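You operate a simulated robot arm through the tools that you are given. There is no shell and no other tool. Be economical: measure what you need, move in short steps, check, and stop when the job is done.

The job below is to be done with a simulated two-armed robot. You get a single attempt, and the scene is never put back.

JOB
Take the blue napkin from the fan bench and lay it out flat on the table.

Only the result counts: the job must be done as asked and must still hold three seconds after the hand-in. Knocking over, shifting, dropping, spilling or breaking anything else fails it. Flat cloth is picked up by pressing the open fingertips on it (5 to 10 N) and closing them slowly along it; thin cloth reads only 2 to 8 mm in the jaws.

ROBOT AND FRAMES
Two 7-joint arms with two-finger parallel grippers on one trunk, on a base that drives. Base frame: it is fixed to the floor where the robot stands at the start and does not move with it; the origin is under the middle of the robot, x ahead of it, y to its left, z up. Lengths are in m, angles in rad, forces in N, time in s.
The left shoulder is at the start at [0.07, 0.134, 0.726], the right one opposite. Places, roughly: table [-1.4, -0.3, 0.9]. Payload 1.57 kg a hand.
The tool frame of a hand sits at the grasp point between the pads (the TCP): z along the fingers, y along the line on which they close. The tips reach 0.03 m beyond it. Largest opening 0.08 m; finger width 0.017, thickness 0.012; the body of the gripper, 0.04 by 0.082 m, starts 0.08 m behind the TCP.
Orientation is that of the tool frame in the base frame, as [roll, pitch, yaw] about the fixed x, y, z axes, in that order (R = Rz(yaw) Ry(pitch) Rx(roll)). With the fingers straight down and closing along the base's y, the tool's x points along the base's -x, its y along +y and its z along -z.

CONTROLS
- The arms move only by the tool move_arm. It takes "left_deltas", "right_deltas" or both (then of equal length, played together; a hand with none holds still); each is a list that holds one entry, the list of rows, each a list of 7 numbers: the turn, a rotation vector about the base's x, y, z in units of 4 degrees (1.0 is 4 degrees), then the shift along the base's x, y, z in units of 30 mm (1.0 is 30 mm), then the finger opening in m, from 0 to 0.08. In form: [[[rx, ry, rz, dx, dy, dz, jaw], ...]]. A call has 1 to 10 rows; each row shifts and turns the commanded pose from where the row before left it. A call with a number of a shift or a turn outside -1 to 1 is refused whole. Each row takes 0.2 s and may step no farther than 0.05 m and 0.15 rad from the row before; otherwise, or with a gripper value out of range, the whole call is refused. Where a pose cannot be reached the arm comes as near as it can. A force on the tool above 40 N (or 10 N above the force at the start of the call, whichever is more), or a blocked arm, ends the call early, and 0.2 s more pass. The fingers move at their own pace (about 0.153 m/s each) and stop on an object; they squeeze with about 23 N. The grip force told is the motor's: it shows also when the fingers shut on nothing. Time passes only in rows, and 0.2 s behind the last, so rows that do not move let the fingers close. The reply holds the time, the measured pose of the TCP, the force on the tool along the base axes, the opening and the grip force, in the units named above and with some noise.
- Cameras (640 x 400 px; columns grow to the right, rows downward): "scene" is now at [0.1268, 0.0116, 0.9369]; the picture's right is [0.15, -0.99, 0.00], its down [-0.72, -0.11, -0.69] and it looks along [0.68, 0.10, -0.73] (base axes); focal length 250 px, centre (320, 200). "left" rides on the left gripper at [0.072, 0.007, -0.122] in its tool frame; the picture's right is [-0.09, 1.00, 0.00], its down [-0.84, -0.08, -0.54] and it looks along [-0.54, -0.05, 0.84] (tool axes); focal length 238 px, centre (320, 200). "right" rides on the right gripper at [0.072, -0.007, -0.122] in its tool frame; the picture's right is [0.09, 1.00, 0.00], its down [-0.84, 0.08, -0.54] and it looks along [-0.54, 0.05, 0.84] (tool axes); focal length 238 px, centre (320, 200). There is no depth. A picture from a camera that has moved, and an enlarged one, comes with that camera's place and axes in the base frame and with its lens.
- get_image(camera): a new picture of that camera. No time passes.
- raise_lower(by): slides the trunk up (or, below 0, down) by that many m; the arms and the scene camera ride with it, the base frame stays. It gives what a move gives, with no picture.
- roll_base(legs): drives the robot by 1 to 6 legs, each [ahead, left, turn to the left] in m, m and rad, along the robot's own axes; the way and the turn of a leg run together, so that a leg with both is an arc; at most 1.5 m and 3.142 rad a leg. The arms and the cameras ride along, it lands a little off, and it stops where it bumps. It gives what a move gives.
- head_to(pan, tilt): turns the head with the scene camera to pan (to the left, within 1.501 rad either way) and tilt (down, from -0.506 to 1.204), counted from straight ahead of the robot. It gives what a move gives.
- close_up(camera, box): a new picture of the part [left, top, right, bottom] of that camera's present view, enlarged. No time passes.
- close_job(): hands the job in; it is judged then, once.

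Go step by step. Nothing tells you exact positions but the pictures and the camera data: compare them with the known pose of the tool, close in by small moves and look again before you grip or let go. The budget is 120 turns and 92 pictures, counting those below and the enlarged ones. Unless the task says otherwise, let go and move clear before handing in, and close with one line.

The tools are called after "Call:" as name(argument=value, ...) on one line, values as JSON. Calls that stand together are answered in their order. move_arm: Moves the arms, as the interface text tells. Its arguments: {"type":"object","properties":{"left_deltas":{"type":"array"},"right_deltas":{"type":"array"}},"required":[]} The other tools are called the same way: raise_lower (by) slides the trunk up or down; roll_base (legs) drives the base; head_to (pan, tilt) turns the head that bears the scene camera; get_image (camera) takes a picture; close_up (camera, box) takes an enlarged picture of a part of a camera's view; close_job () hands the job in.

At the start:

```text
time: 0.0
left_ee_pos: [0.4727, 0.2334, 0.5703]
left_tool_rot: [-3.141, 0.0, 3.141]
left_wrist_force: [0.5, -0.5, -0.9]
left_grip_width: 0.0797
left_grasp_force: 0.1
right_ee_pos: [0.4027, -0.1997, 0.5759]
right_tool_rot: [-3.141, 0.0, -3.141]
right_wrist_force: [-1.1, -0.7, -0.6]
right_grip_width: 0.0801
right_grasp_force: 0.1
trunk travel left (down, up): [-0.3, 0.64]
robot x, y, heading: [0.0036, 0.0015, -0.001]
head pan, tilt: [0.15, 0.813]
```

scene: 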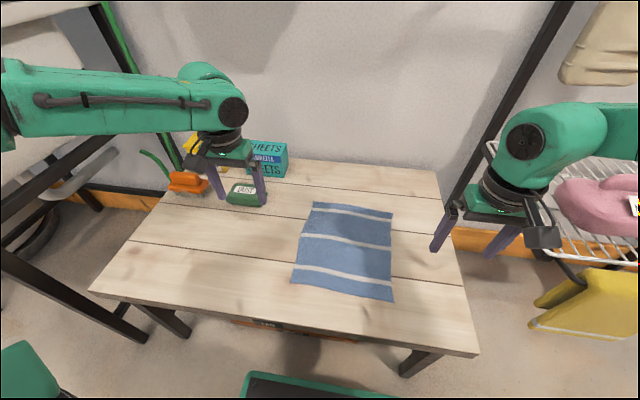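
right: 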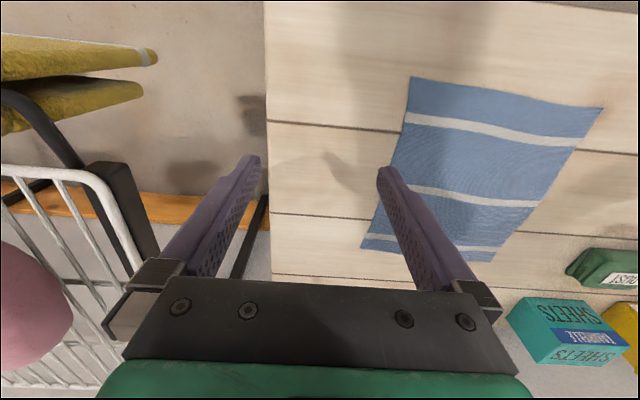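
left: 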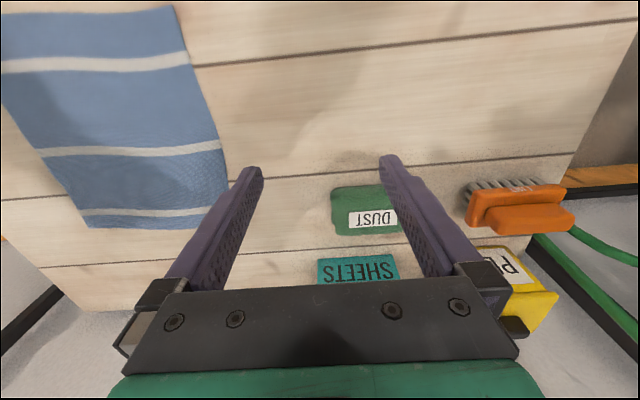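

I see a striped blue napkin on the bench ahead, with a small label on the bench's front edge. I'll read the label and look around for the table before moving.

Call:
close_up(camera="scene", box=[200, 300, 360, 400])

Call:
head_to(pan=1.5, tilt=0.4)

Call:
get_image(camera="scene")

Call:
head_to(pan=-1.5, tilt=0.4)

Call:
get_image(camera="scene")

```text
4.00 times, centred on (280, 350) of scene
camera zoom: at [0.1268, 0.0116, 0.9369], right [0.15, -0.99, 0.0], down [-0.72, -0.11, -0.69], along [0.68, 0.1, -0.73], focal length 999 px, centre (480, -400)
```

zoom: 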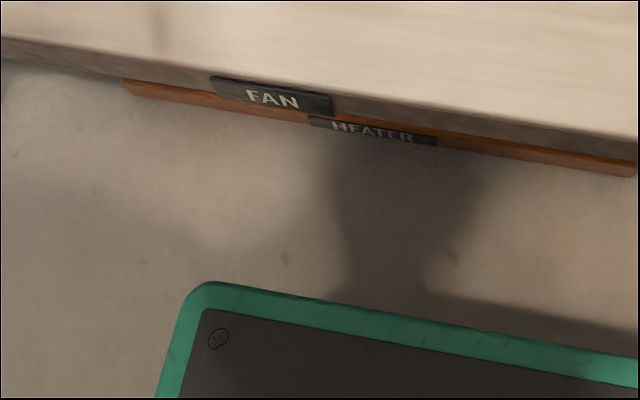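

```text
time: 1.5
left_ee_pos: [0.4735, 0.2333, 0.569]
left_tool_rot: [3.141, -0.001, -3.141]
left_wrist_force: [-0.2, 0.0, -0.7]
left_grip_width: 0.08
left_grasp_force: 0.1
right_ee_pos: [0.4033, -0.1991, 0.575]
right_tool_rot: [-3.141, 0.001, -3.141]
right_wrist_force: [-0.3, -0.4, 0.9]
right_grip_width: 0.08
right_grasp_force: 0.0
trunk travel left (down, up): [-0.3, 0.64]
robot x, y, heading: [0.0014, -0.0056, 0.001]
head pan, tilt: [1.499, 0.4]
```

```text
87 pictures are left
camera scene: at [0.0543, 0.0921, 0.9731], right [1.0, -0.07, 0.0], down [-0.03, -0.39, -0.92], along [0.07, 0.92, -0.39], focal length 250 px, centre (320, 200)
```

scene: 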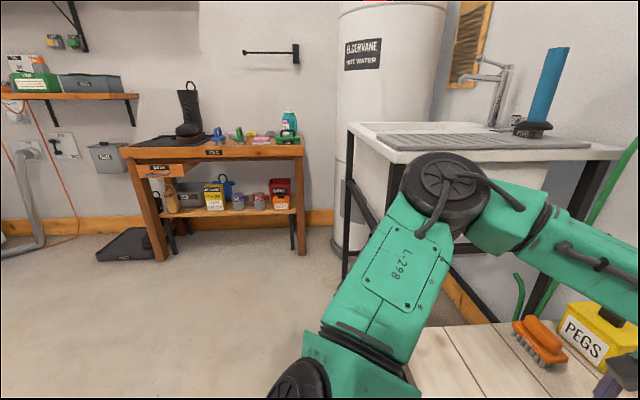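

```text
time: 4.1
left_ee_pos: [0.474, 0.2342, 0.5694]
left_tool_rot: [-3.141, 0.001, 3.142]
left_wrist_force: [1.1, -0.6, 0.3]
left_grip_width: 0.0802
left_grasp_force: 0.1
right_ee_pos: [0.4034, -0.1988, 0.5762]
right_tool_rot: [-3.141, -0.001, -3.141]
right_wrist_force: [-0.1, -0.4, 0.2]
right_grip_width: 0.0801
right_grasp_force: 0.1
trunk travel left (down, up): [-0.3, 0.64]
robot x, y, heading: [-0.0038, 0.001, 0.002]
head pan, tilt: [-1.499, 0.4]
```

```text
86 pictures are left
camera scene: at [0.0543, -0.0927, 0.9731], right [-1.0, -0.07, 0.0], down [-0.03, 0.39, -0.92], along [0.07, -0.92, -0.39], focal length 250 px, centre (320, 200)
```

scene: 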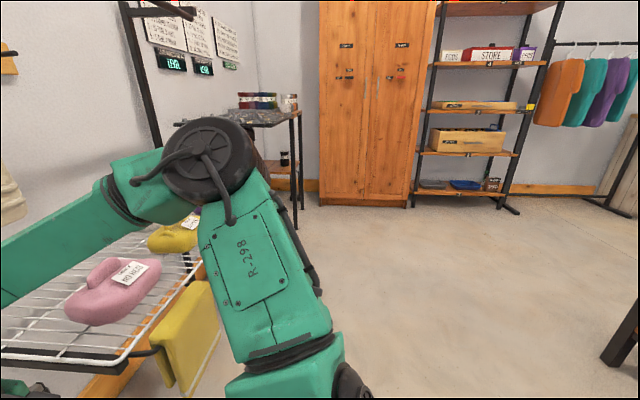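

The bench carries the FAN label, so this is the right napkin: it lies at about x 0.37–0.635, y −0.12…+0.11. I'll bring both hands above its near corners.

Call:
move_arm(left_deltas=[[[0, 0, 0, -0.53, -1, -0.8, 0.05], [0, 0, 0, -0.53, -1, -0.8, 0.05], [0, 0, 0, -0.53, -1, -0.8, 0.05], [0, 0, 0, -0.53, -1, -0.8, 0.05], [0, 0, 0, -0.53, -1, -0.8, 0.05], [0, 0, 0, 0, 0, 0, 0.05]]], right_deltas=[[[0, 0, 0, -0.05, 0.73, -0.84, 0.05], [0, 0, 0, -0.05, 0.73, -0.84, 0.05], [0, 0, 0, -0.05, 0.73, -0.84, 0.05], [0, 0, 0, -0.05, 0.73, -0.84, 0.05], [0, 0, 0, -0.05, 0.73, -0.84, 0.05], [0, 0, 0, 0, 0, 0, 0.05]]])

Call:
head_to(pan=0, tilt=0.95)

Call:
get_image(camera="scene")

Call:
get_image(camera="left")

Call:
get_image(camera="right")

```text
time: 5.5
left_ee_pos: [0.3923, 0.0828, 0.4514]
left_tool_rot: [-3.141, 0.006, -3.139]
left_wrist_force: [3.5, 2.0, 19.6]
left_grip_width: 0.0506
left_grasp_force: 0.1
right_ee_pos: [0.3927, -0.093, 0.4502]
right_tool_rot: [3.139, 0.003, 3.139]
right_wrist_force: [1.1, 0.0, 3.4]
right_grip_width: 0.0498
right_grasp_force: 0.1
trunk travel left (down, up): [-0.3, 0.64]
robot x, y, heading: [-0.0007, 0.0, -0.001]
head pan, tilt: [-1.499, 0.4]
```

```text
time: 7.1
left_ee_pos: [0.3933, 0.0827, 0.451]
left_tool_rot: [3.141, 0.006, -3.141]
left_wrist_force: [7.7, 0.9, 34.1]
left_grip_width: 0.0504
left_grasp_force: 0.4
right_ee_pos: [0.3926, -0.0943, 0.4513]
right_tool_rot: [3.14, 0.003, 3.141]
right_wrist_force: [1.5, -0.3, 2.4]
right_grip_width: 0.0503
right_grasp_force: 0.1
trunk travel left (down, up): [-0.3, 0.64]
robot x, y, heading: [0.0014, -0.0012, -0.002]
head pan, tilt: [0.0, 0.949]
```

```text
85 pictures are left
camera scene: at [0.1176, -0.0009, 0.927], right [0.0, -1.0, 0.0], down [-0.81, 0.0, -0.58], along [0.58, 0.0, -0.81], focal length 250 px, centre (320, 200)
```

scene: 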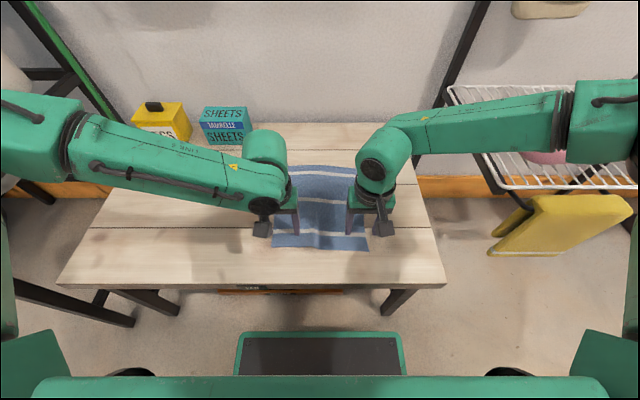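

```text
84 pictures are left
camera left: at [0.3185, 0.0886, 0.5725], right [0.09, 1.0, 0.0], down [0.83, -0.08, 0.55], along [0.54, -0.05, -0.84], focal length 238 px, centre (320, 200)
```

left: 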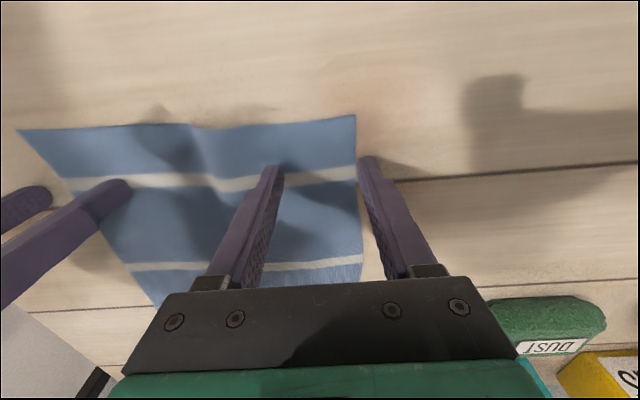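

```text
83 pictures are left
camera right: at [0.3193, -0.1015, 0.5719], right [-0.09, 1.0, 0.0], down [0.83, 0.08, 0.55], along [0.54, 0.05, -0.84], focal length 238 px, centre (320, 200)
```

right: 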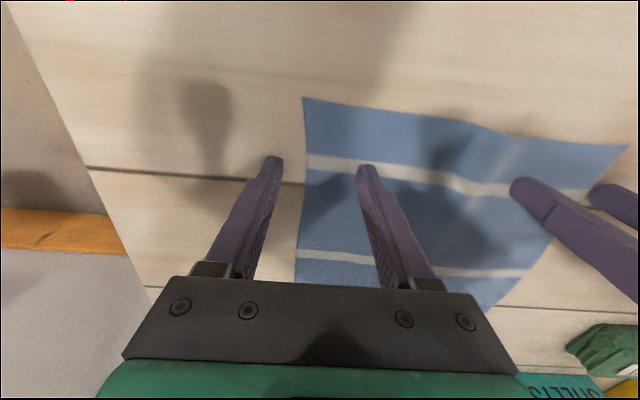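

The left hand already feels about 34 N although its tips should still be above the surface. I'll lift it off and take a closer look before pressing.

Call:
move_arm(left_deltas=[[[0, 0, 0, 0, 0, 0.5, 0.05], [0, 0, 0, 0, 0, 0.5, 0.05], [0, 0, 0, 0, 0, 0.5, 0.05]]], right_deltas=[[[0, 0, 0, 0, 0, 0.5, 0.05], [0, 0, 0, 0, 0, 0.5, 0.05], [0, 0, 0, 0, 0, 0.5, 0.05]]])

Call:
close_up(camera="scene", box=[220, 140, 420, 265])

Call:
get_image(camera="left")

```text
time: 7.9
left_ee_pos: [0.3921, 0.0839, 0.4955]
left_tool_rot: [3.138, 0.0, 3.141]
left_wrist_force: [0.1, 0.7, 0.4]
left_grip_width: 0.0501
left_grasp_force: 0.1
right_ee_pos: [0.3932, -0.0911, 0.495]
right_tool_rot: [3.14, -0.001, -3.14]
right_wrist_force: [0.0, 0.7, -0.3]
right_grip_width: 0.0502
right_grasp_force: 0.0
trunk travel left (down, up): [-0.3, 0.64]
robot x, y, heading: [-0.0016, 0.0012, -0.002]
head pan, tilt: [0.0, 0.949]
```

```text
3.20 times, centred on (320, 202) of scene
camera zoom: at [0.1199, -0.0003, 0.9264], right [0.0, -1.0, 0.0], down [-0.81, 0.0, -0.58], along [0.58, 0.0, -0.81], focal length 799 px, centre (320, 192)
```

zoom: 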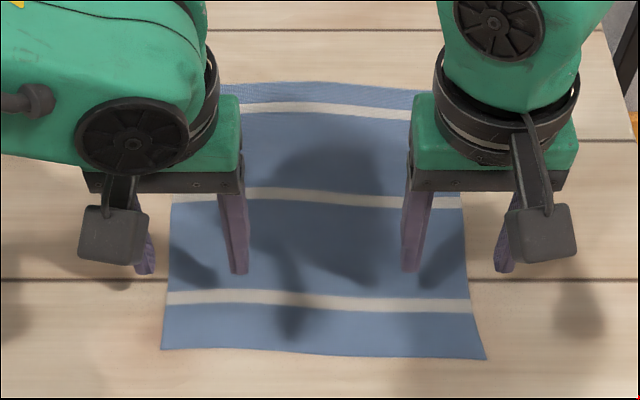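

```text
81 pictures are left
camera left: at [0.3197, 0.0903, 0.6169], right [0.09, 1.0, 0.0], down [0.84, -0.08, 0.54], along [0.54, -0.05, -0.84], focal length 238 px, centre (320, 200)
```

left: 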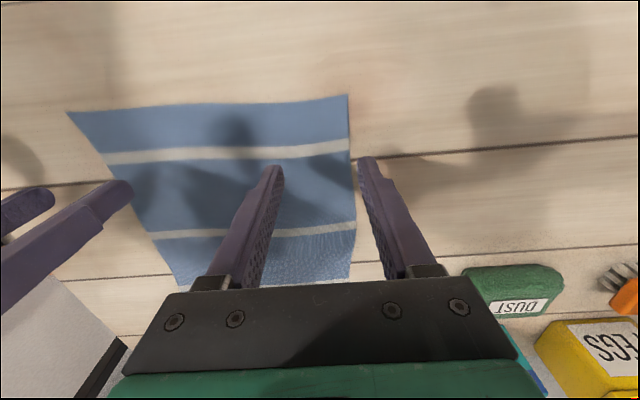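

The contact was with the cloth itself, so the surface sits near z 0.42. The near corners are then about (0.35, 0.10) and (0.346, −0.11). I'll move the hands so both fingers of each land on cloth near the corners, then come down gently.

Call:
move_arm(left_deltas=[[[0, 0, 0, -0.73, -0.4, 0, 0.04], [0, 0, 0, 0, 0, -0.6, 0.04], [0, 0, 0, 0, 0, -0.6, 0.04], [0, 0, 0, 0, 0, 0, 0.04]]], right_deltas=[[[0, 0, 0, -0.73, 0.53, 0, 0.04], [0, 0, 0, 0, 0, -0.6, 0.04], [0, 0, 0, 0, 0, -0.6, 0.04], [0, 0, 0, 0, 0, 0, 0.04]]])

Call:
close_up(camera="scene", box=[220, 140, 420, 265])

```text
time: 8.9
left_ee_pos: [0.3737, 0.0704, 0.4589]
left_tool_rot: [-3.141, 0.0, -3.141]
left_wrist_force: [-0.5, 0.3, 0.1]
left_grip_width: 0.0401
left_grasp_force: 0.0
right_ee_pos: [0.3724, -0.0781, 0.4603]
right_tool_rot: [3.14, -0.001, -3.141]
right_wrist_force: [0.6, -0.2, -0.4]
right_grip_width: 0.04
right_grasp_force: 0.1
right hand out of reach, approached as far as the arm can: row 3
trunk travel left (down, up): [-0.3, 0.64]
robot x, y, heading: [0.0023, -0.0, 0.002]
head pan, tilt: [0.0, 0.949]
```

```text
3.20 times, centred on (320, 202) of scene
camera zoom: at [0.1204, -0.0003, 0.9265], right [0.0, -1.0, 0.0], down [-0.81, 0.0, -0.58], along [0.58, 0.0, -0.81], focal length 799 px, centre (320, 192)
```

zoom: 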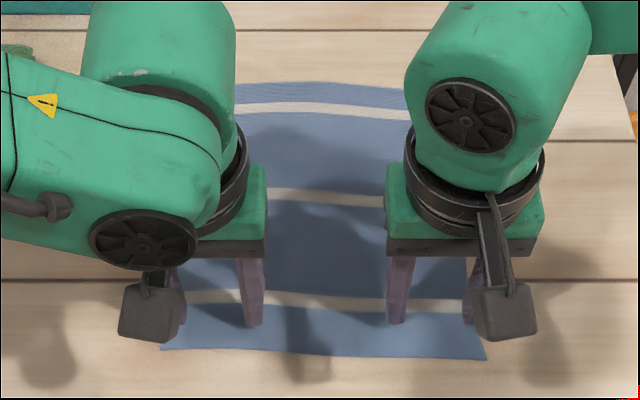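

Both hands hover above the near corners. I'll come down in small steps to feel contact.

Call:
move_arm(left_deltas=[[[0, 0, 0, 0, 0, -0.15, 0.04], [0, 0, 0, 0, 0, -0.1, 0.04], [0, 0, 0, 0, 0, 0, 0.04]]], right_deltas=[[[0, 0, 0, 0, 0, -0.15, 0.04], [0, 0, 0, 0, 0, -0.1, 0.04], [0, 0, 0, 0, 0, 0, 0.04]]])

```text
time: 9.7
left_ee_pos: [0.3728, 0.0718, 0.4517]
left_tool_rot: [-3.141, 0.0, 3.141]
left_wrist_force: [-1.0, 0.5, 0.2]
left_grip_width: 0.04
left_grasp_force: 0.0
right_ee_pos: [0.3707, -0.0791, 0.4544]
right_tool_rot: [3.141, -0.001, 3.14]
right_wrist_force: [0.3, -0.9, 0.4]
right_grip_width: 0.04
right_grasp_force: 0.0
right hand out of reach, approached as far as the arm can: row 2
trunk travel left (down, up): [-0.3, 0.64]
robot x, y, heading: [0.0032, 0.0011, 0.005]
head pan, tilt: [0.0, 0.949]
```

No contact yet at this height, so the earlier force had some other cause. I'll keep descending in small steps while watching the force.

Call:
move_arm(left_deltas=[[[0, 0, 0, 0, 0, -0.2, 0.04], [0, 0, 0, 0, 0, -0.2, 0.04], [0, 0, 0, 0, 0, 0, 0.04]]], right_deltas=[[[0, 0, 0, 0, 0, -0.2, 0.04], [0, 0, 0, 0, 0, -0.2, 0.04], [0, 0, 0, 0, 0, 0, 0.04]]])

Call:
get_image(camera="left")

Call:
get_image(camera="right")

```text
time: 10.2
left_ee_pos: [0.3734, 0.0711, 0.4513]
left_tool_rot: [-3.136, 0.018, 3.14]
left_wrist_force: [-3.1, 0.6, 21.4]
left_grip_width: 0.0402
left_grasp_force: 0.0
left hand out of reach, approached as far as the arm can: row 2
right_ee_pos: [0.3679, -0.0833, 0.4505]
right_tool_rot: [3.14, 0.005, 3.14]
right_wrist_force: [-2.3, -0.1, 9.6]
right_grip_width: 0.0402
right_grasp_force: 0.2
right hand out of reach, approached as far as the arm can: row 2
trunk travel left (down, up): [-0.3, 0.64]
robot x, y, heading: [-0.0006, 0.0017, -0.002]
head pan, tilt: [0.0, 0.949]
stopped in row 2 (left hand): the force on the tool passed its limit (the readings are from after the stop); the commanded pose is now the measured one
```

```text
79 pictures are left
camera left: at [0.299, 0.0785, 0.5719], right [0.09, 1.0, 0.0], down [0.83, -0.07, 0.56], along [0.55, -0.06, -0.83], focal length 238 px, centre (320, 200)
```

left: 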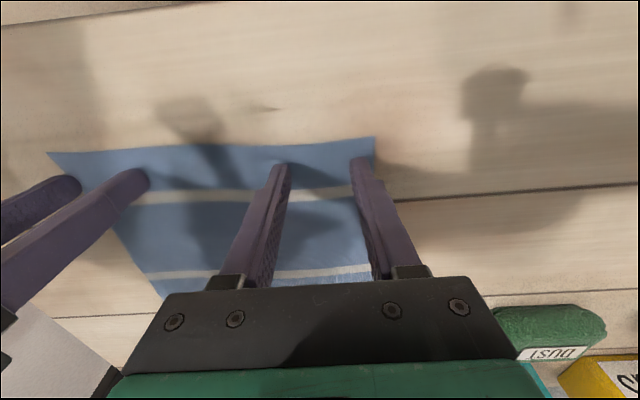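

```text
78 pictures are left
camera right: at [0.2952, -0.0909, 0.572], right [-0.09, 1.0, 0.0], down [0.83, 0.08, 0.55], along [0.54, 0.05, -0.84], focal length 238 px, centre (320, 200)
```

right: 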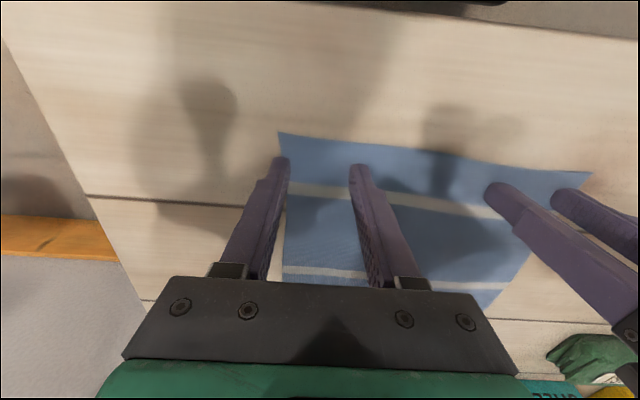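

Surface contact confirmed at TCP z ≈ 0.451. The right arm is at its inner limit, so I'll lift, back the base 7 cm, and re-place both hands.

Call:
move_arm(left_deltas=[[[0, 0, 0, 0, 0, 0.7, 0.04], [0, 0, 0, 0, 0, 0.7, 0.04]]], right_deltas=[[[0, 0, 0, 0, 0, 0.7, 0.04], [0, 0, 0, 0, 0, 0.7, 0.04]]])

Call:
roll_base(legs=[[-0.07, 0, 0]])

```text
time: 10.8
left_ee_pos: [0.3747, 0.0717, 0.4902]
left_tool_rot: [-3.135, 0.012, -3.14]
left_wrist_force: [-0.3, 0.0, -0.3]
left_grip_width: 0.0401
left_grasp_force: 0.0
right_ee_pos: [0.368, -0.0841, 0.491]
right_tool_rot: [3.14, 0.0, 3.141]
right_wrist_force: [-0.1, -0.5, 0.2]
right_grip_width: 0.04
right_grasp_force: 0.1
trunk travel left (down, up): [-0.3, 0.64]
robot x, y, heading: [0.001, 0.0007, -0.001]
head pan, tilt: [0.0, 0.949]
```

```text
time: 11.8
left_ee_pos: [0.3009, 0.0712, 0.4913]
left_tool_rot: [-3.135, 0.012, 3.141]
left_wrist_force: [-0.1, 0.0, 0.3]
left_grip_width: 0.0401
left_grasp_force: 0.1
right_ee_pos: [0.2962, -0.0836, 0.4911]
right_tool_rot: [3.14, 0.002, 3.14]
right_wrist_force: [1.0, -1.0, -1.0]
right_grip_width: 0.04
right_grasp_force: 0.1
trunk travel left (down, up): [-0.3, 0.64]
robot x, y, heading: [-0.0748, 0.0015, -0.001]
head pan, tilt: [0.0, 0.949]
```

Now I'll move both hands forward again over the corners and lower them to just above the cloth.

Call:
move_arm(left_deltas=[[[0, -0.05, 0, 0.78, 0, -0.3, 0.04], [0, -0.05, 0, 0.78, 0, -0.3, 0.04], [0, -0.05, 0, 0.78, 0, -0.3, 0.04], [0, 0, 0, 0, 0, 0, 0.04]]], right_deltas=[[[0, 0, 0, 0.8, 0.12, -0.3, 0.04], [0, 0, 0, 0.8, 0.12, -0.3, 0.04], [0, 0, 0, 0.8, 0.12, -0.3, 0.04], [0, 0, 0, 0, 0, 0, 0.04]]])

Call:
move_arm(left_deltas=[[[0, 0, 0, 0, 0, -0.2, 0.04], [0, 0, 0, 0, 0, -0.12, 0.04], [0, 0, 0, 0, 0, 0, 0.04]]], right_deltas=[[[0, 0, 0, 0, 0, -0.2, 0.04], [0, 0, 0, 0, 0, -0.12, 0.04], [0, 0, 0, 0, 0, 0, 0.04]]])

Call:
get_image(camera="right")

Call:
get_image(camera="left")

```text
time: 12.8
left_ee_pos: [0.3608, 0.0891, 0.472]
left_tool_rot: [-3.135, 0.021, -3.14]
left_wrist_force: [-0.2, 0.2, 0.2]
left_grip_width: 0.0396
left_grasp_force: 0.1
left hand out of reach, approached as far as the arm can: row 2, 3
right_ee_pos: [0.3526, -0.096, 0.4774]
right_tool_rot: [3.138, 0.002, -3.142]
right_wrist_force: [-1.3, -0.6, 0.3]
right_grip_width: 0.0397
right_grasp_force: 0.0
right hand out of reach, approached as far as the arm can: row 2, 3
trunk travel left (down, up): [-0.3, 0.64]
robot x, y, heading: [-0.072, -0.001, -0.002]
head pan, tilt: [0.0, 0.949]
```

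```text
time: 13.7
left_ee_pos: [0.359, 0.0913, 0.4633]
left_tool_rot: [-3.135, 0.02, -3.141]
left_wrist_force: [-0.2, -0.4, 0.0]
left_grip_width: 0.0402
left_grasp_force: 0.1
left hand out of reach, approached as far as the arm can: row 2
right_ee_pos: [0.3501, -0.0994, 0.4679]
right_tool_rot: [3.139, 0.002, -3.14]
right_wrist_force: [0.8, 1.2, -0.1]
right_grip_width: 0.04
right_grasp_force: 0.1
right hand out of reach, approached as far as the arm can: row 2
trunk travel left (down, up): [-0.3, 0.64]
robot x, y, heading: [-0.0752, 0.0006, -0.001]
head pan, tilt: [0.0, 0.949]
```

```text
77 pictures are left
camera right: at [0.2774, -0.1068, 0.5897], right [-0.09, 1.0, 0.0], down [0.84, 0.08, 0.54], along [0.54, 0.05, -0.84], focal length 238 px, centre (320, 200)
```

right: 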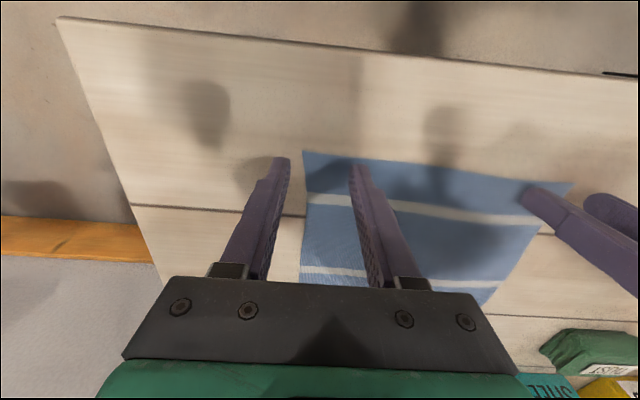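

```text
76 pictures are left
camera left: at [0.2842, 0.098, 0.5837], right [0.09, 1.0, 0.0], down [0.82, -0.07, 0.56], along [0.56, -0.06, -0.83], focal length 238 px, centre (320, 200)
```

left: 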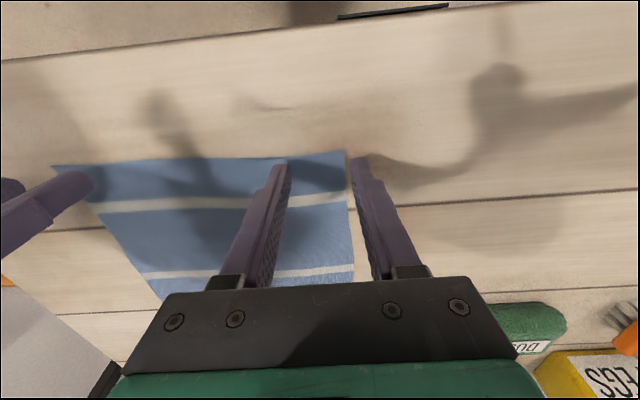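

Backing off made it worse: the inward limit is an angle, so closer is better. I'll return the base slightly ahead of where it started and use a narrower opening.

Call:
move_arm(left_deltas=[[[0, -0.1, 0, -0.9, -0.5, 0.5, 0.03], [0, -0.1, 0, -0.9, -0.3, 0.3, 0.03], [0, 0, 0, 0, 0, 0, 0.03]]], right_deltas=[[[0, 0, 0, -0.7, 0.3, 0.4, 0.03], [0, 0, 0, -0.8, 0.3, 0.3, 0.03], [0, 0, 0, 0, 0, 0, 0.03]]])

Call:
roll_base(legs=[[0.09, 0, 0]])

```text
time: 14.4
left_ee_pos: [0.3047, 0.0674, 0.4868]
left_tool_rot: [-3.136, 0.034, -3.14]
left_wrist_force: [0.5, -0.5, -0.5]
left_grip_width: 0.0299
left_grasp_force: 0.0
right_ee_pos: [0.3055, -0.0822, 0.4904]
right_tool_rot: [3.14, 0.0, -3.141]
right_wrist_force: [-0.4, 0.0, -0.4]
right_grip_width: 0.03
right_grasp_force: 0.0
trunk travel left (down, up): [-0.3, 0.64]
robot x, y, heading: [-0.0704, -0.0039, 0.004]
head pan, tilt: [0.0, 0.949]
```

```text
time: 15.6
left_ee_pos: [0.3945, 0.0663, 0.4869]
left_tool_rot: [-3.136, 0.033, 3.141]
left_wrist_force: [0.0, 0.1, 0.1]
left_grip_width: 0.0301
left_grasp_force: 0.0
right_ee_pos: [0.3954, -0.0827, 0.4913]
right_tool_rot: [3.141, 0.002, 3.14]
right_wrist_force: [-0.6, 0.2, 0.6]
right_grip_width: 0.0298
right_grasp_force: 0.1
trunk travel left (down, up): [-0.3, 0.64]
robot x, y, heading: [0.0141, 0.0006, 0.001]
head pan, tilt: [0.0, 0.949]
```

Now to the corner positions again, levelling the left tool, then hovering just above contact.

Call:
move_arm(left_deltas=[[[0, 0.25, 0, -0.41, 0.2, 0, 0.03], [0, 0.22, 0, -0.41, 0.2, 0, 0.03], [0, 0, 0, 0, 0, -0.5, 0.03], [0, 0, 0, 0, 0, -0.4, 0.03], [0, 0, 0, 0, 0, 0, 0.03]]], right_deltas=[[[0, 0, 0, -0.45, 0.03, 0, 0.03], [0, 0, 0, -0.45, 0.03, 0, 0.03], [0, 0, 0, 0, 0, -0.6, 0.03], [0, 0, 0, 0, 0, -0.45, 0.03], [0, 0, 0, 0, 0, 0, 0.03]]])

Call:
get_image(camera="right")

Call:
get_image(camera="left")

```text
time: 16.8
left_ee_pos: [0.371, 0.0793, 0.4599]
left_tool_rot: [-3.136, 0.001, 3.141]
left_wrist_force: [-0.3, 0.1, 0.5]
left_grip_width: 0.0301
left_grasp_force: 0.1
right_ee_pos: [0.3695, -0.0799, 0.46]
right_tool_rot: [3.14, 0.0, 3.142]
right_wrist_force: [0.1, -0.1, 0.0]
right_grip_width: 0.03
right_grasp_force: 0.1
trunk travel left (down, up): [-0.3, 0.64]
robot x, y, heading: [0.0169, 0.0014, -0.002]
head pan, tilt: [0.0, 0.949]
```

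```text
75 pictures are left
camera right: at [0.2955, -0.0876, 0.5807], right [-0.09, 1.0, 0.0], down [0.84, 0.08, 0.54], along [0.54, 0.05, -0.84], focal length 238 px, centre (320, 200)
```

right: 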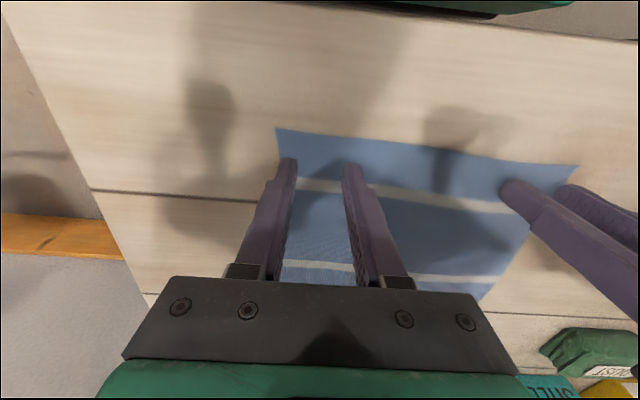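

```text
74 pictures are left
camera left: at [0.2978, 0.0862, 0.5818], right [0.09, 1.0, 0.0], down [0.84, -0.07, 0.54], along [0.54, -0.05, -0.84], focal length 238 px, centre (320, 200)
```

left: 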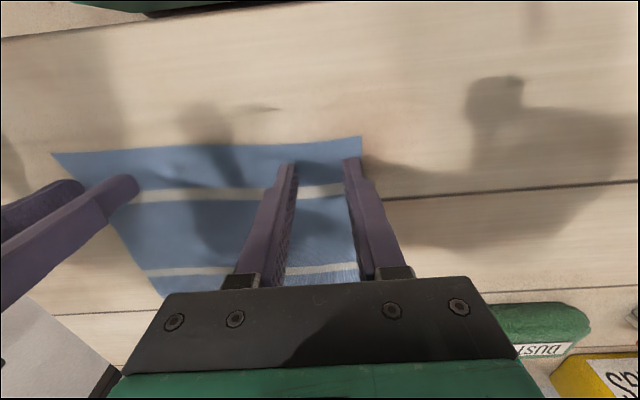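

Both straddle cloth near the corners. I'll nudge the left hand inward and go down to contact.

Call:
move_arm(left_deltas=[[[0, 0, 0, 0, -0.2, -0.15, 0.03], [0, 0, 0, 0, 0, -0.12, 0.03], [0, 0, 0, 0, 0, 0, 0.03]]], right_deltas=[[[0, 0, 0, 0, 0, -0.15, 0.03], [0, 0, 0, 0, 0, -0.12, 0.03], [0, 0, 0, 0, 0, 0, 0.03]]])

```text
time: 17.6
left_ee_pos: [0.3708, 0.0725, 0.452]
left_tool_rot: [-3.135, 0.002, 3.141]
left_wrist_force: [-0.4, -0.2, -0.1]
left_grip_width: 0.0301
left_grasp_force: 0.0
right_ee_pos: [0.3681, -0.0821, 0.4513]
right_tool_rot: [3.14, 0.002, 3.14]
right_wrist_force: [-0.8, -0.1, 0.7]
right_grip_width: 0.03
right_grasp_force: 0.1
trunk travel left (down, up): [-0.3, 0.64]
robot x, y, heading: [0.0157, -0.0006, -0.001]
head pan, tilt: [0.0, 0.949]
```

Call:
move_arm(left_deltas=[[[0, 0, 0, 0, 0, -0.05, 0.03], [0, 0, 0, 0, 0, 0, 0.03]]], right_deltas=[[[0, 0, 0, 0, 0, -0.05, 0.03], [0, 0, 0, 0, 0, 0, 0.03]]])

```text
time: 18.1
left_ee_pos: [0.3697, 0.0721, 0.4514]
left_tool_rot: [-3.135, 0.003, 3.141]
left_wrist_force: [1.2, 1.2, 2.1]
left_grip_width: 0.0302
left_grasp_force: 0.1
right_ee_pos: [0.3674, -0.0798, 0.451]
right_tool_rot: [3.14, 0.003, 3.141]
right_wrist_force: [2.5, -1.9, 14.2]
right_grip_width: 0.0305
right_grasp_force: 0.1
trunk travel left (down, up): [-0.3, 0.64]
robot x, y, heading: [0.0145, 0.0014, 0.001]
head pan, tilt: [0.0, 0.949]
```

Contact: left 2 N, right 14 N. I'll equalise them towards 7 N.

Call:
move_arm(left_deltas=[[[0, 0, 0, 0, 0, -0.02, 0.03], [0, 0, 0, 0, 0, 0, 0.03]]], right_deltas=[[[0, 0, 0, 0, 0, 0.015, 0.03], [0, 0, 0, 0, 0, 0, 0.03]]])

```text
time: 18.8
left_ee_pos: [0.3698, 0.0735, 0.4519]
left_tool_rot: [-3.136, 0.007, -3.141]
left_wrist_force: [-0.5, 2.8, 18.0]
left_grip_width: 0.0303
left_grasp_force: 0.3
right_ee_pos: [0.3663, -0.0797, 0.4519]
right_tool_rot: [3.139, 0.001, 3.142]
right_wrist_force: [1.3, -1.7, 4.9]
right_grip_width: 0.03
right_grasp_force: 0.4
trunk travel left (down, up): [-0.3, 0.64]
robot x, y, heading: [0.0163, -0.0015, -0.001]
head pan, tilt: [0.0, 0.949]
```

Call:
move_arm(left_deltas=[[[0, 0, 0, 0, 0, 0.015, 0.03], [0, 0, 0, 0, 0, 0, 0.03]]], right_deltas=[[[0, 0, 0, 0, 0, -0.005, 0.03], [0, 0, 0, 0, 0, 0, 0.03]]])

```text
time: 19.4
left_ee_pos: [0.3685, 0.0737, 0.4514]
left_tool_rot: [-3.137, 0.005, 3.139]
left_wrist_force: [-0.4, 0.9, 19.1]
left_grip_width: 0.0303
left_grasp_force: 0.1
right_ee_pos: [0.3667, -0.0804, 0.4509]
right_tool_rot: [3.14, 0.001, 3.14]
right_wrist_force: [0.2, 1.4, 3.4]
right_grip_width: 0.0297
right_grasp_force: 0.1
trunk travel left (down, up): [-0.3, 0.64]
robot x, y, heading: [0.0207, 0.0015, -0.008]
head pan, tilt: [0.0, 0.949]
```

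Call:
move_arm(left_deltas=[[[0, 0, 0, 0, 0, 0.03, 0.03], [0, 0, 0, 0, 0, 0, 0.03]]], right_deltas=[[[0, 0, 0, 0, 0, -0.01, 0.03], [0, 0, 0, 0, 0, 0, 0.03]]])

```text
time: 19.9
left_ee_pos: [0.3698, 0.073, 0.4512]
left_tool_rot: [-3.136, 0.003, 3.142]
left_wrist_force: [1.3, 0.7, 3.3]
left_grip_width: 0.03
left_grasp_force: 0.0
right_ee_pos: [0.3681, -0.0797, 0.4516]
right_tool_rot: [3.14, 0.002, -3.141]
right_wrist_force: [-2.4, 1.0, 15.6]
right_grip_width: 0.0298
right_grasp_force: 0.1
trunk travel left (down, up): [-0.3, 0.64]
robot x, y, heading: [0.016, 0.0032, 0.001]
head pan, tilt: [0.0, 0.949]
```

Close enough; I'll fine-tune each a fraction of a millimetre and close slowly along the cloth.

Call:
move_arm(left_deltas=[[[0, 0, 0, 0, 0, -0.012, 0.03], [0, 0, 0, 0, 0, 0, 0.026], [0, 0, 0, 0, 0, 0, 0.022], [0, 0, 0, 0, 0, 0, 0.018], [0, 0, 0, 0, 0, 0, 0.014], [0, 0, 0, 0, 0, 0, 0.01], [0, 0, 0, 0, 0, 0, 0.006], [0, 0, 0, 0, 0, 0, 0.003], [0, 0, 0, 0, 0, 0, 0.0], [0, 0, 0, 0, 0, 0, 0.0]]], right_deltas=[[[0, 0, 0, 0, 0, 0.007, 0.03], [0, 0, 0, 0, 0, 0, 0.026], [0, 0, 0, 0, 0, 0, 0.022], [0, 0, 0, 0, 0, 0, 0.018], [0, 0, 0, 0, 0, 0, 0.014], [0, 0, 0, 0, 0, 0, 0.01], [0, 0, 0, 0, 0, 0, 0.006], [0, 0, 0, 0, 0, 0, 0.003], [0, 0, 0, 0, 0, 0, 0.0], [0, 0, 0, 0, 0, 0, 0.0]]])

Call:
get_image(camera="right")

Call:
get_image(camera="left")

```text
time: 22.1
left_ee_pos: [0.3704, 0.0736, 0.4513]
left_tool_rot: [-3.137, 0.004, -3.141]
left_wrist_force: [0.4, -1.3, 18.1]
left_grip_width: 0.0001
left_grasp_force: 21.2
right_ee_pos: [0.3681, -0.0805, 0.4512]
right_tool_rot: [3.14, 0.003, 3.141]
right_wrist_force: [0.2, 5.0, 3.2]
right_grip_width: 0.0017
right_grasp_force: 23.7
trunk travel left (down, up): [-0.3, 0.64]
robot x, y, heading: [0.0152, -0.0023, -0.001]
head pan, tilt: [0.0, 0.949]
```

```text
73 pictures are left
camera right: at [0.2942, -0.0877, 0.5723], right [-0.09, 1.0, 0.0], down [0.84, 0.08, 0.54], along [0.54, 0.05, -0.84], focal length 238 px, centre (320, 200)
```

right: 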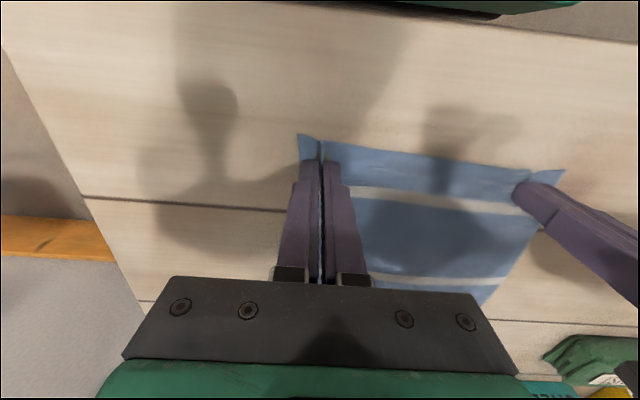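

```text
72 pictures are left
camera left: at [0.2971, 0.0802, 0.573], right [0.09, 1.0, 0.0], down [0.83, -0.07, 0.55], along [0.54, -0.05, -0.84], focal length 238 px, centre (320, 200)
```

left: 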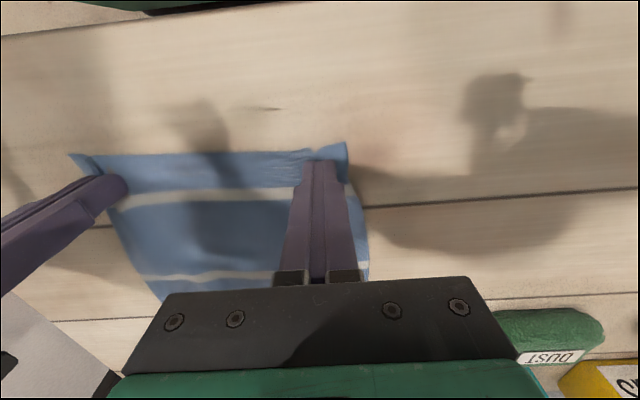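

The right jaw reads 1.7 mm (cloth), the left about 0. I'll test by lifting slightly.

Call:
move_arm(left_deltas=[[[0, 0, 0, 0, 0, 0.4, 0], [0, 0, 0, 0, 0, 0.4, 0]]], right_deltas=[[[0, 0, 0, 0, 0, 0.4, 0], [0, 0, 0, 0, 0, 0.4, 0]]])

Call:
get_image(camera="left")

Call:
get_image(camera="right")

```text
time: 22.8
left_ee_pos: [0.3699, 0.0733, 0.4744]
left_tool_rot: [-3.137, 0.0, -3.139]
left_wrist_force: [-0.8, 0.6, 0.5]
left_grip_width: 0.0002
left_grasp_force: 22.4
right_ee_pos: [0.3679, -0.0792, 0.4734]
right_tool_rot: [-3.141, 0.0, 3.14]
right_wrist_force: [0.4, -0.6, -1.0]
right_grip_width: 0.0016
right_grasp_force: 22.5
trunk travel left (down, up): [-0.3, 0.64]
robot x, y, heading: [0.018, -0.0042, 0.0]
head pan, tilt: [0.0, 0.949]
```

```text
71 pictures are left
camera left: at [0.2977, 0.0803, 0.5966], right [0.09, 1.0, 0.0], down [0.84, -0.07, 0.54], along [0.54, -0.05, -0.84], focal length 238 px, centre (320, 200)
```

left: 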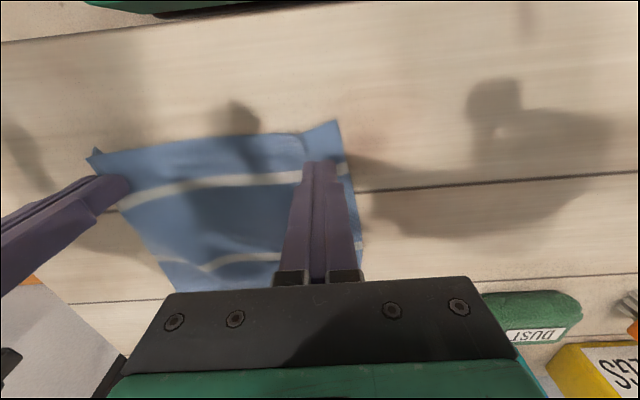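

```text
70 pictures are left
camera right: at [0.2951, -0.0874, 0.5943], right [-0.09, 1.0, 0.0], down [0.84, 0.08, 0.54], along [0.54, 0.05, -0.84], focal length 238 px, centre (320, 200)
```

right: 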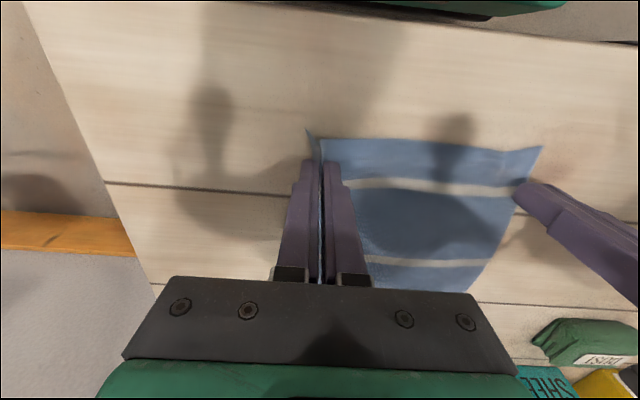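

The right hand holds, the left missed. I'll lower both again, shift the left a bit inward and regrip with it.

Call:
move_arm(left_deltas=[[[0, 0, 0, 0, -0.15, 0, 0.03], [0, 0, 0, 0, -0.15, -0.35, 0.03], [0, 0, 0, 0, 0, -0.35, 0.03], [0, 0, 0, 0, 0, 0, 0.03]]], right_deltas=[[[0, 0, 0, 0, 0, 0, 0], [0, 0, 0, 0, 0, -0.35, 0], [0, 0, 0, 0, 0, -0.35, 0], [0, 0, 0, 0, 0, 0, 0]]])

Call:
get_image(camera="left")

```text
time: 23.8
left_ee_pos: [0.3713, 0.0656, 0.4535]
left_tool_rot: [-3.135, 0.002, 3.141]
left_wrist_force: [-0.5, 0.5, 0.0]
left_grip_width: 0.0302
left_grasp_force: 0.1
right_ee_pos: [0.3691, -0.0813, 0.4525]
right_tool_rot: [3.139, -0.001, -3.139]
right_wrist_force: [0.2, -0.4, -0.5]
right_grip_width: 0.0016
right_grasp_force: 23.3
trunk travel left (down, up): [-0.3, 0.64]
robot x, y, heading: [0.0168, -0.002, -0.002]
head pan, tilt: [0.0, 0.949]
```

```text
69 pictures are left
camera left: at [0.2978, 0.0714, 0.5753], right [0.09, 1.0, -0.01], down [0.84, -0.07, 0.54], along [0.54, -0.05, -0.84], focal length 238 px, centre (320, 200)
```

left: 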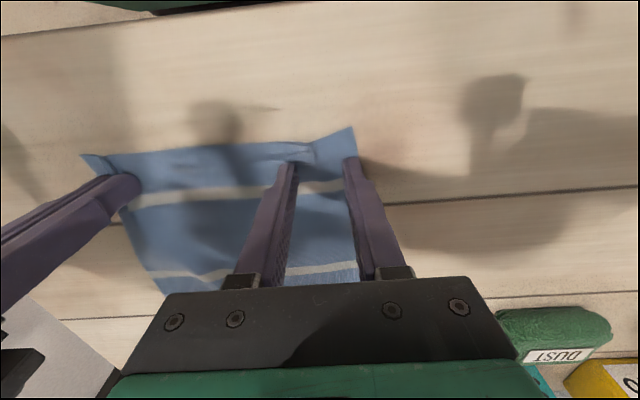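

The outer left finger sits right on the cloth edge, so I'll move it another 8 mm in and descend to contact.

Call:
move_arm(left_deltas=[[[0, 0, 0, 0, -0.27, 0, 0.03], [0, 0, 0, 0, 0, -0.07, 0.03], [0, 0, 0, 0, 0, 0, 0.03]]])

Call:
get_image(camera="left")

```text
time: 24.6
left_ee_pos: [0.3697, 0.0605, 0.4534]
left_tool_rot: [-3.135, 0.002, 3.141]
left_wrist_force: [0.1, 0.0, 0.0]
left_grip_width: 0.0297
left_grasp_force: 0.0
left hand out of reach, approached as far as the arm can: row 1
right_ee_pos: [0.3686, -0.0806, 0.4518]
right_tool_rot: [3.141, 0.001, -3.141]
right_wrist_force: [0.3, -0.2, -0.1]
right_grip_width: 0.0017
right_grasp_force: 23.3
trunk travel left (down, up): [-0.3, 0.64]
robot x, y, heading: [0.0145, 0.0003, -0.004]
head pan, tilt: [0.0, 0.949]
```

```text
68 pictures are left
camera left: at [0.2964, 0.0679, 0.576], right [0.09, 1.0, -0.01], down [0.84, -0.07, 0.54], along [0.54, -0.06, -0.84], focal length 238 px, centre (320, 200)
```

left: 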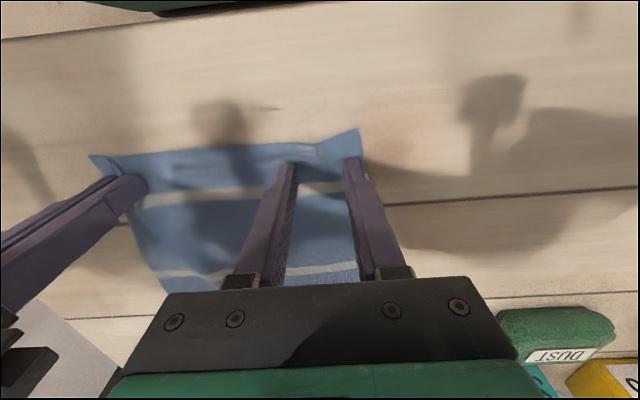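

Call:
move_arm(left_deltas=[[[0, 0, 0, 0, 0, -0.06, 0.026], [0, 0, 0, 0, 0, 0, 0.026]]])

```text
time: 25.1
left_ee_pos: [0.3687, 0.0606, 0.4535]
left_tool_rot: [-3.137, 0.002, 3.141]
left_wrist_force: [0.8, 0.6, 0.0]
left_grip_width: 0.0261
left_grasp_force: 0.2
right_ee_pos: [0.3684, -0.0798, 0.4527]
right_tool_rot: [3.141, 0.001, -3.141]
right_wrist_force: [-0.4, 0.0, 0.0]
right_grip_width: 0.0019
right_grasp_force: 23.1
trunk travel left (down, up): [-0.3, 0.64]
robot x, y, heading: [0.0127, 0.0022, 0.001]
head pan, tilt: [0.0, 0.949]
```

Call:
move_arm(left_deltas=[[[0, 0, 0, 0, 0.08, -0.06, 0.026], [0, 0, 0, 0, 0, 0, 0.026]]])

```text
time: 25.8
left_ee_pos: [0.3698, 0.0621, 0.4514]
left_tool_rot: [-3.135, 0.005, -3.141]
left_wrist_force: [-0.7, -0.8, 7.0]
left_grip_width: 0.0252
left_grasp_force: 0.0
right_ee_pos: [0.3683, -0.0798, 0.4526]
right_tool_rot: [3.14, 0.002, -3.141]
right_wrist_force: [0.9, 0.2, -0.4]
right_grip_width: 0.0016
right_grasp_force: 23.3
trunk travel left (down, up): [-0.3, 0.64]
robot x, y, heading: [0.0142, 0.0005, 0.005]
head pan, tilt: [0.0, 0.949]
```

Contact of 7 N. I'll close the left hand slowly.

Call:
move_arm(left_deltas=[[[0, 0, 0, 0, 0, 0, 0.023], [0, 0, 0, 0, 0, 0, 0.02], [0, 0, 0, 0, 0, 0, 0.017], [0, 0, 0, 0, 0, 0, 0.014], [0, 0, 0, 0, 0, 0, 0.011], [0, 0, 0, 0, 0, 0, 0.008], [0, 0, 0, 0, 0, 0, 0.005], [0, 0, 0, 0, 0, 0, 0.002], [0, 0, 0, 0, 0, 0, 0.0], [0, 0, 0, 0, 0, 0, 0.0]]])

```text
time: 27.9
left_ee_pos: [0.369, 0.0617, 0.4505]
left_tool_rot: [-3.135, 0.004, -3.142]
left_wrist_force: [-0.1, -9.6, 11.0]
left_grip_width: 0.0015
left_grasp_force: 22.9
right_ee_pos: [0.3689, -0.0799, 0.4524]
right_tool_rot: [3.137, 0.002, -3.141]
right_wrist_force: [-0.1, 8.8, 0.3]
right_grip_width: 0.0019
right_grasp_force: 23.2
trunk travel left (down, up): [-0.3, 0.64]
robot x, y, heading: [0.0159, 0.0015, 0.0]
head pan, tilt: [0.0, 0.949]
```

Both hands now hold cloth, taut between them. I'll lift it with the trunk and check.

Call:
raise_lower(by=0.1)

Call:
get_image(camera="scene")

Call:
get_image(camera="left")

```text
time: 29.3
left_ee_pos: [0.369, 0.0622, 0.5513]
left_tool_rot: [-3.135, 0.002, -3.141]
left_wrist_force: [0.1, -10.1, -0.1]
left_grip_width: 0.002
left_grasp_force: 23.1
right_ee_pos: [0.3689, -0.0807, 0.5522]
right_tool_rot: [3.14, -0.001, 3.141]
right_wrist_force: [-0.3, 9.8, -0.7]
right_grip_width: 0.0016
right_grasp_force: 22.7
trunk travel left (down, up): [-0.4, 0.54]
robot x, y, heading: [0.0177, 0.0037, -0.004]
head pan, tilt: [0.0, 0.949]
```

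```text
67 pictures are left
camera scene: at [0.137, -0.0003, 1.0264], right [0.0, -1.0, 0.0], down [-0.81, 0.0, -0.58], along [0.58, 0.0, -0.81], focal length 250 px, centre (320, 200)
```

scene: 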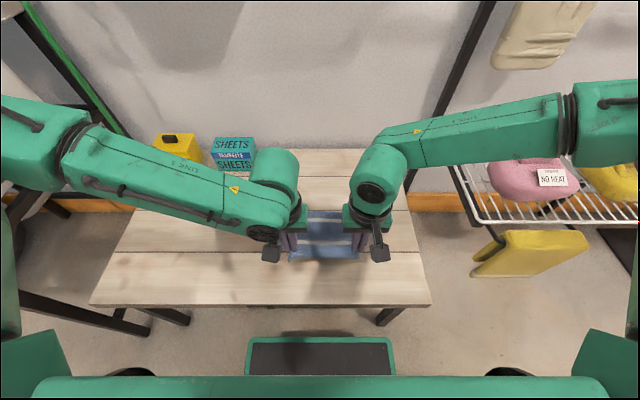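

```text
66 pictures are left
camera left: at [0.2966, 0.0698, 0.6723], right [0.09, 1.0, -0.01], down [0.84, -0.07, 0.54], along [0.54, -0.06, -0.84], focal length 238 px, centre (320, 200)
```

left: 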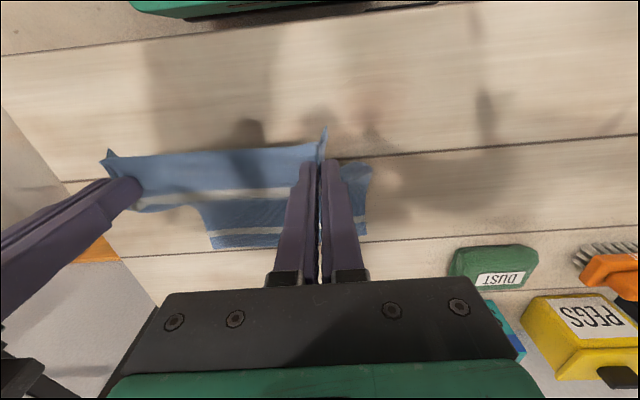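

The napkin hangs from both hands. I'll raise the trunk high, back off and look around for the table.

Call:
raise_lower(by=0.5)

Call:
roll_base(legs=[[-0.3, 0, 0]])

Call:
head_to(pan=-1.5, tilt=0.5)

Call:
get_image(camera="scene")

Call:
head_to(pan=1.5, tilt=0.5)

Call:
get_image(camera="scene")

```text
refused: 0.5 is not a number from -0.4 to 0.4
```

```text
time: 31.3
left_ee_pos: [0.0723, 0.062, 0.551]
left_tool_rot: [-3.134, 0.003, 3.141]
left_wrist_force: [0.0, -10.8, -0.1]
left_grip_width: 0.0017
left_grasp_force: 23.5
right_ee_pos: [0.0728, -0.0808, 0.5527]
right_tool_rot: [3.14, 0.002, 3.138]
right_wrist_force: [-0.3, 10.2, -0.4]
right_grip_width: 0.0017
right_grasp_force: 23.1
trunk travel left (down, up): [-0.4, 0.54]
robot x, y, heading: [-0.2791, 0.0018, -0.001]
head pan, tilt: [0.0, 0.949]
```

```text
time: 32.9
left_ee_pos: [0.0736, 0.0617, 0.5508]
left_tool_rot: [-3.136, 0.004, 3.141]
left_wrist_force: [0.7, -9.2, 0.2]
left_grip_width: 0.0018
left_grasp_force: 22.4
right_ee_pos: [0.071, -0.0807, 0.5522]
right_tool_rot: [3.139, 0.0, 3.14]
right_wrist_force: [0.5, 9.1, -0.1]
right_grip_width: 0.0019
right_grasp_force: 22.5
trunk travel left (down, up): [-0.4, 0.54]
robot x, y, heading: [-0.2794, 0.0, -0.0]
head pan, tilt: [-1.499, 0.499]
```

```text
65 pictures are left
camera scene: at [-0.226, -0.0909, 1.064], right [-1.0, -0.07, 0.0], down [-0.03, 0.48, -0.88], along [0.06, -0.88, -0.48], focal length 250 px, centre (320, 200)
```

scene: 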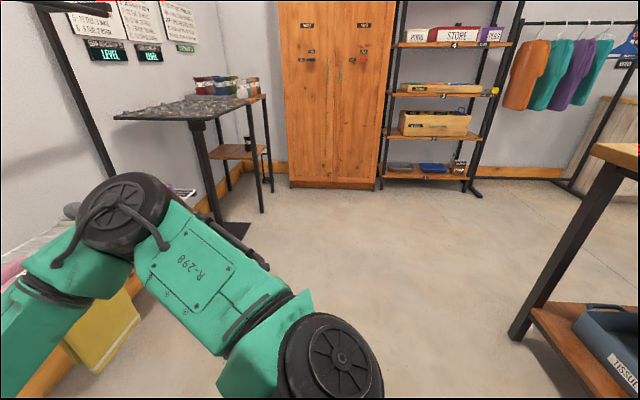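

```text
time: 35.5
left_ee_pos: [0.0725, 0.0619, 0.5509]
left_tool_rot: [-3.135, 0.002, 3.14]
left_wrist_force: [-0.5, -9.2, 0.2]
left_grip_width: 0.0018
left_grasp_force: 22.4
right_ee_pos: [0.073, -0.0805, 0.5528]
right_tool_rot: [3.141, -0.001, 3.137]
right_wrist_force: [-0.3, 9.3, 0.1]
right_grip_width: 0.0017
right_grasp_force: 22.8
trunk travel left (down, up): [-0.4, 0.54]
robot x, y, heading: [-0.2815, -0.0002, -0.005]
head pan, tilt: [1.499, 0.499]
```

```text
64 pictures are left
camera scene: at [-0.2257, 0.0906, 1.064], right [1.0, -0.07, 0.0], down [-0.04, -0.48, -0.88], along [0.06, 0.88, -0.48], focal length 250 px, centre (320, 200)
```

scene: 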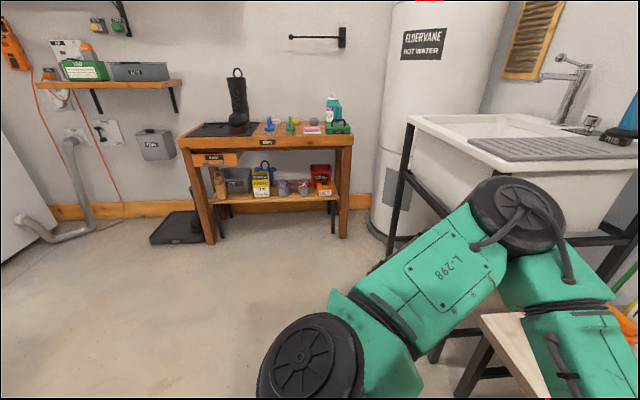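

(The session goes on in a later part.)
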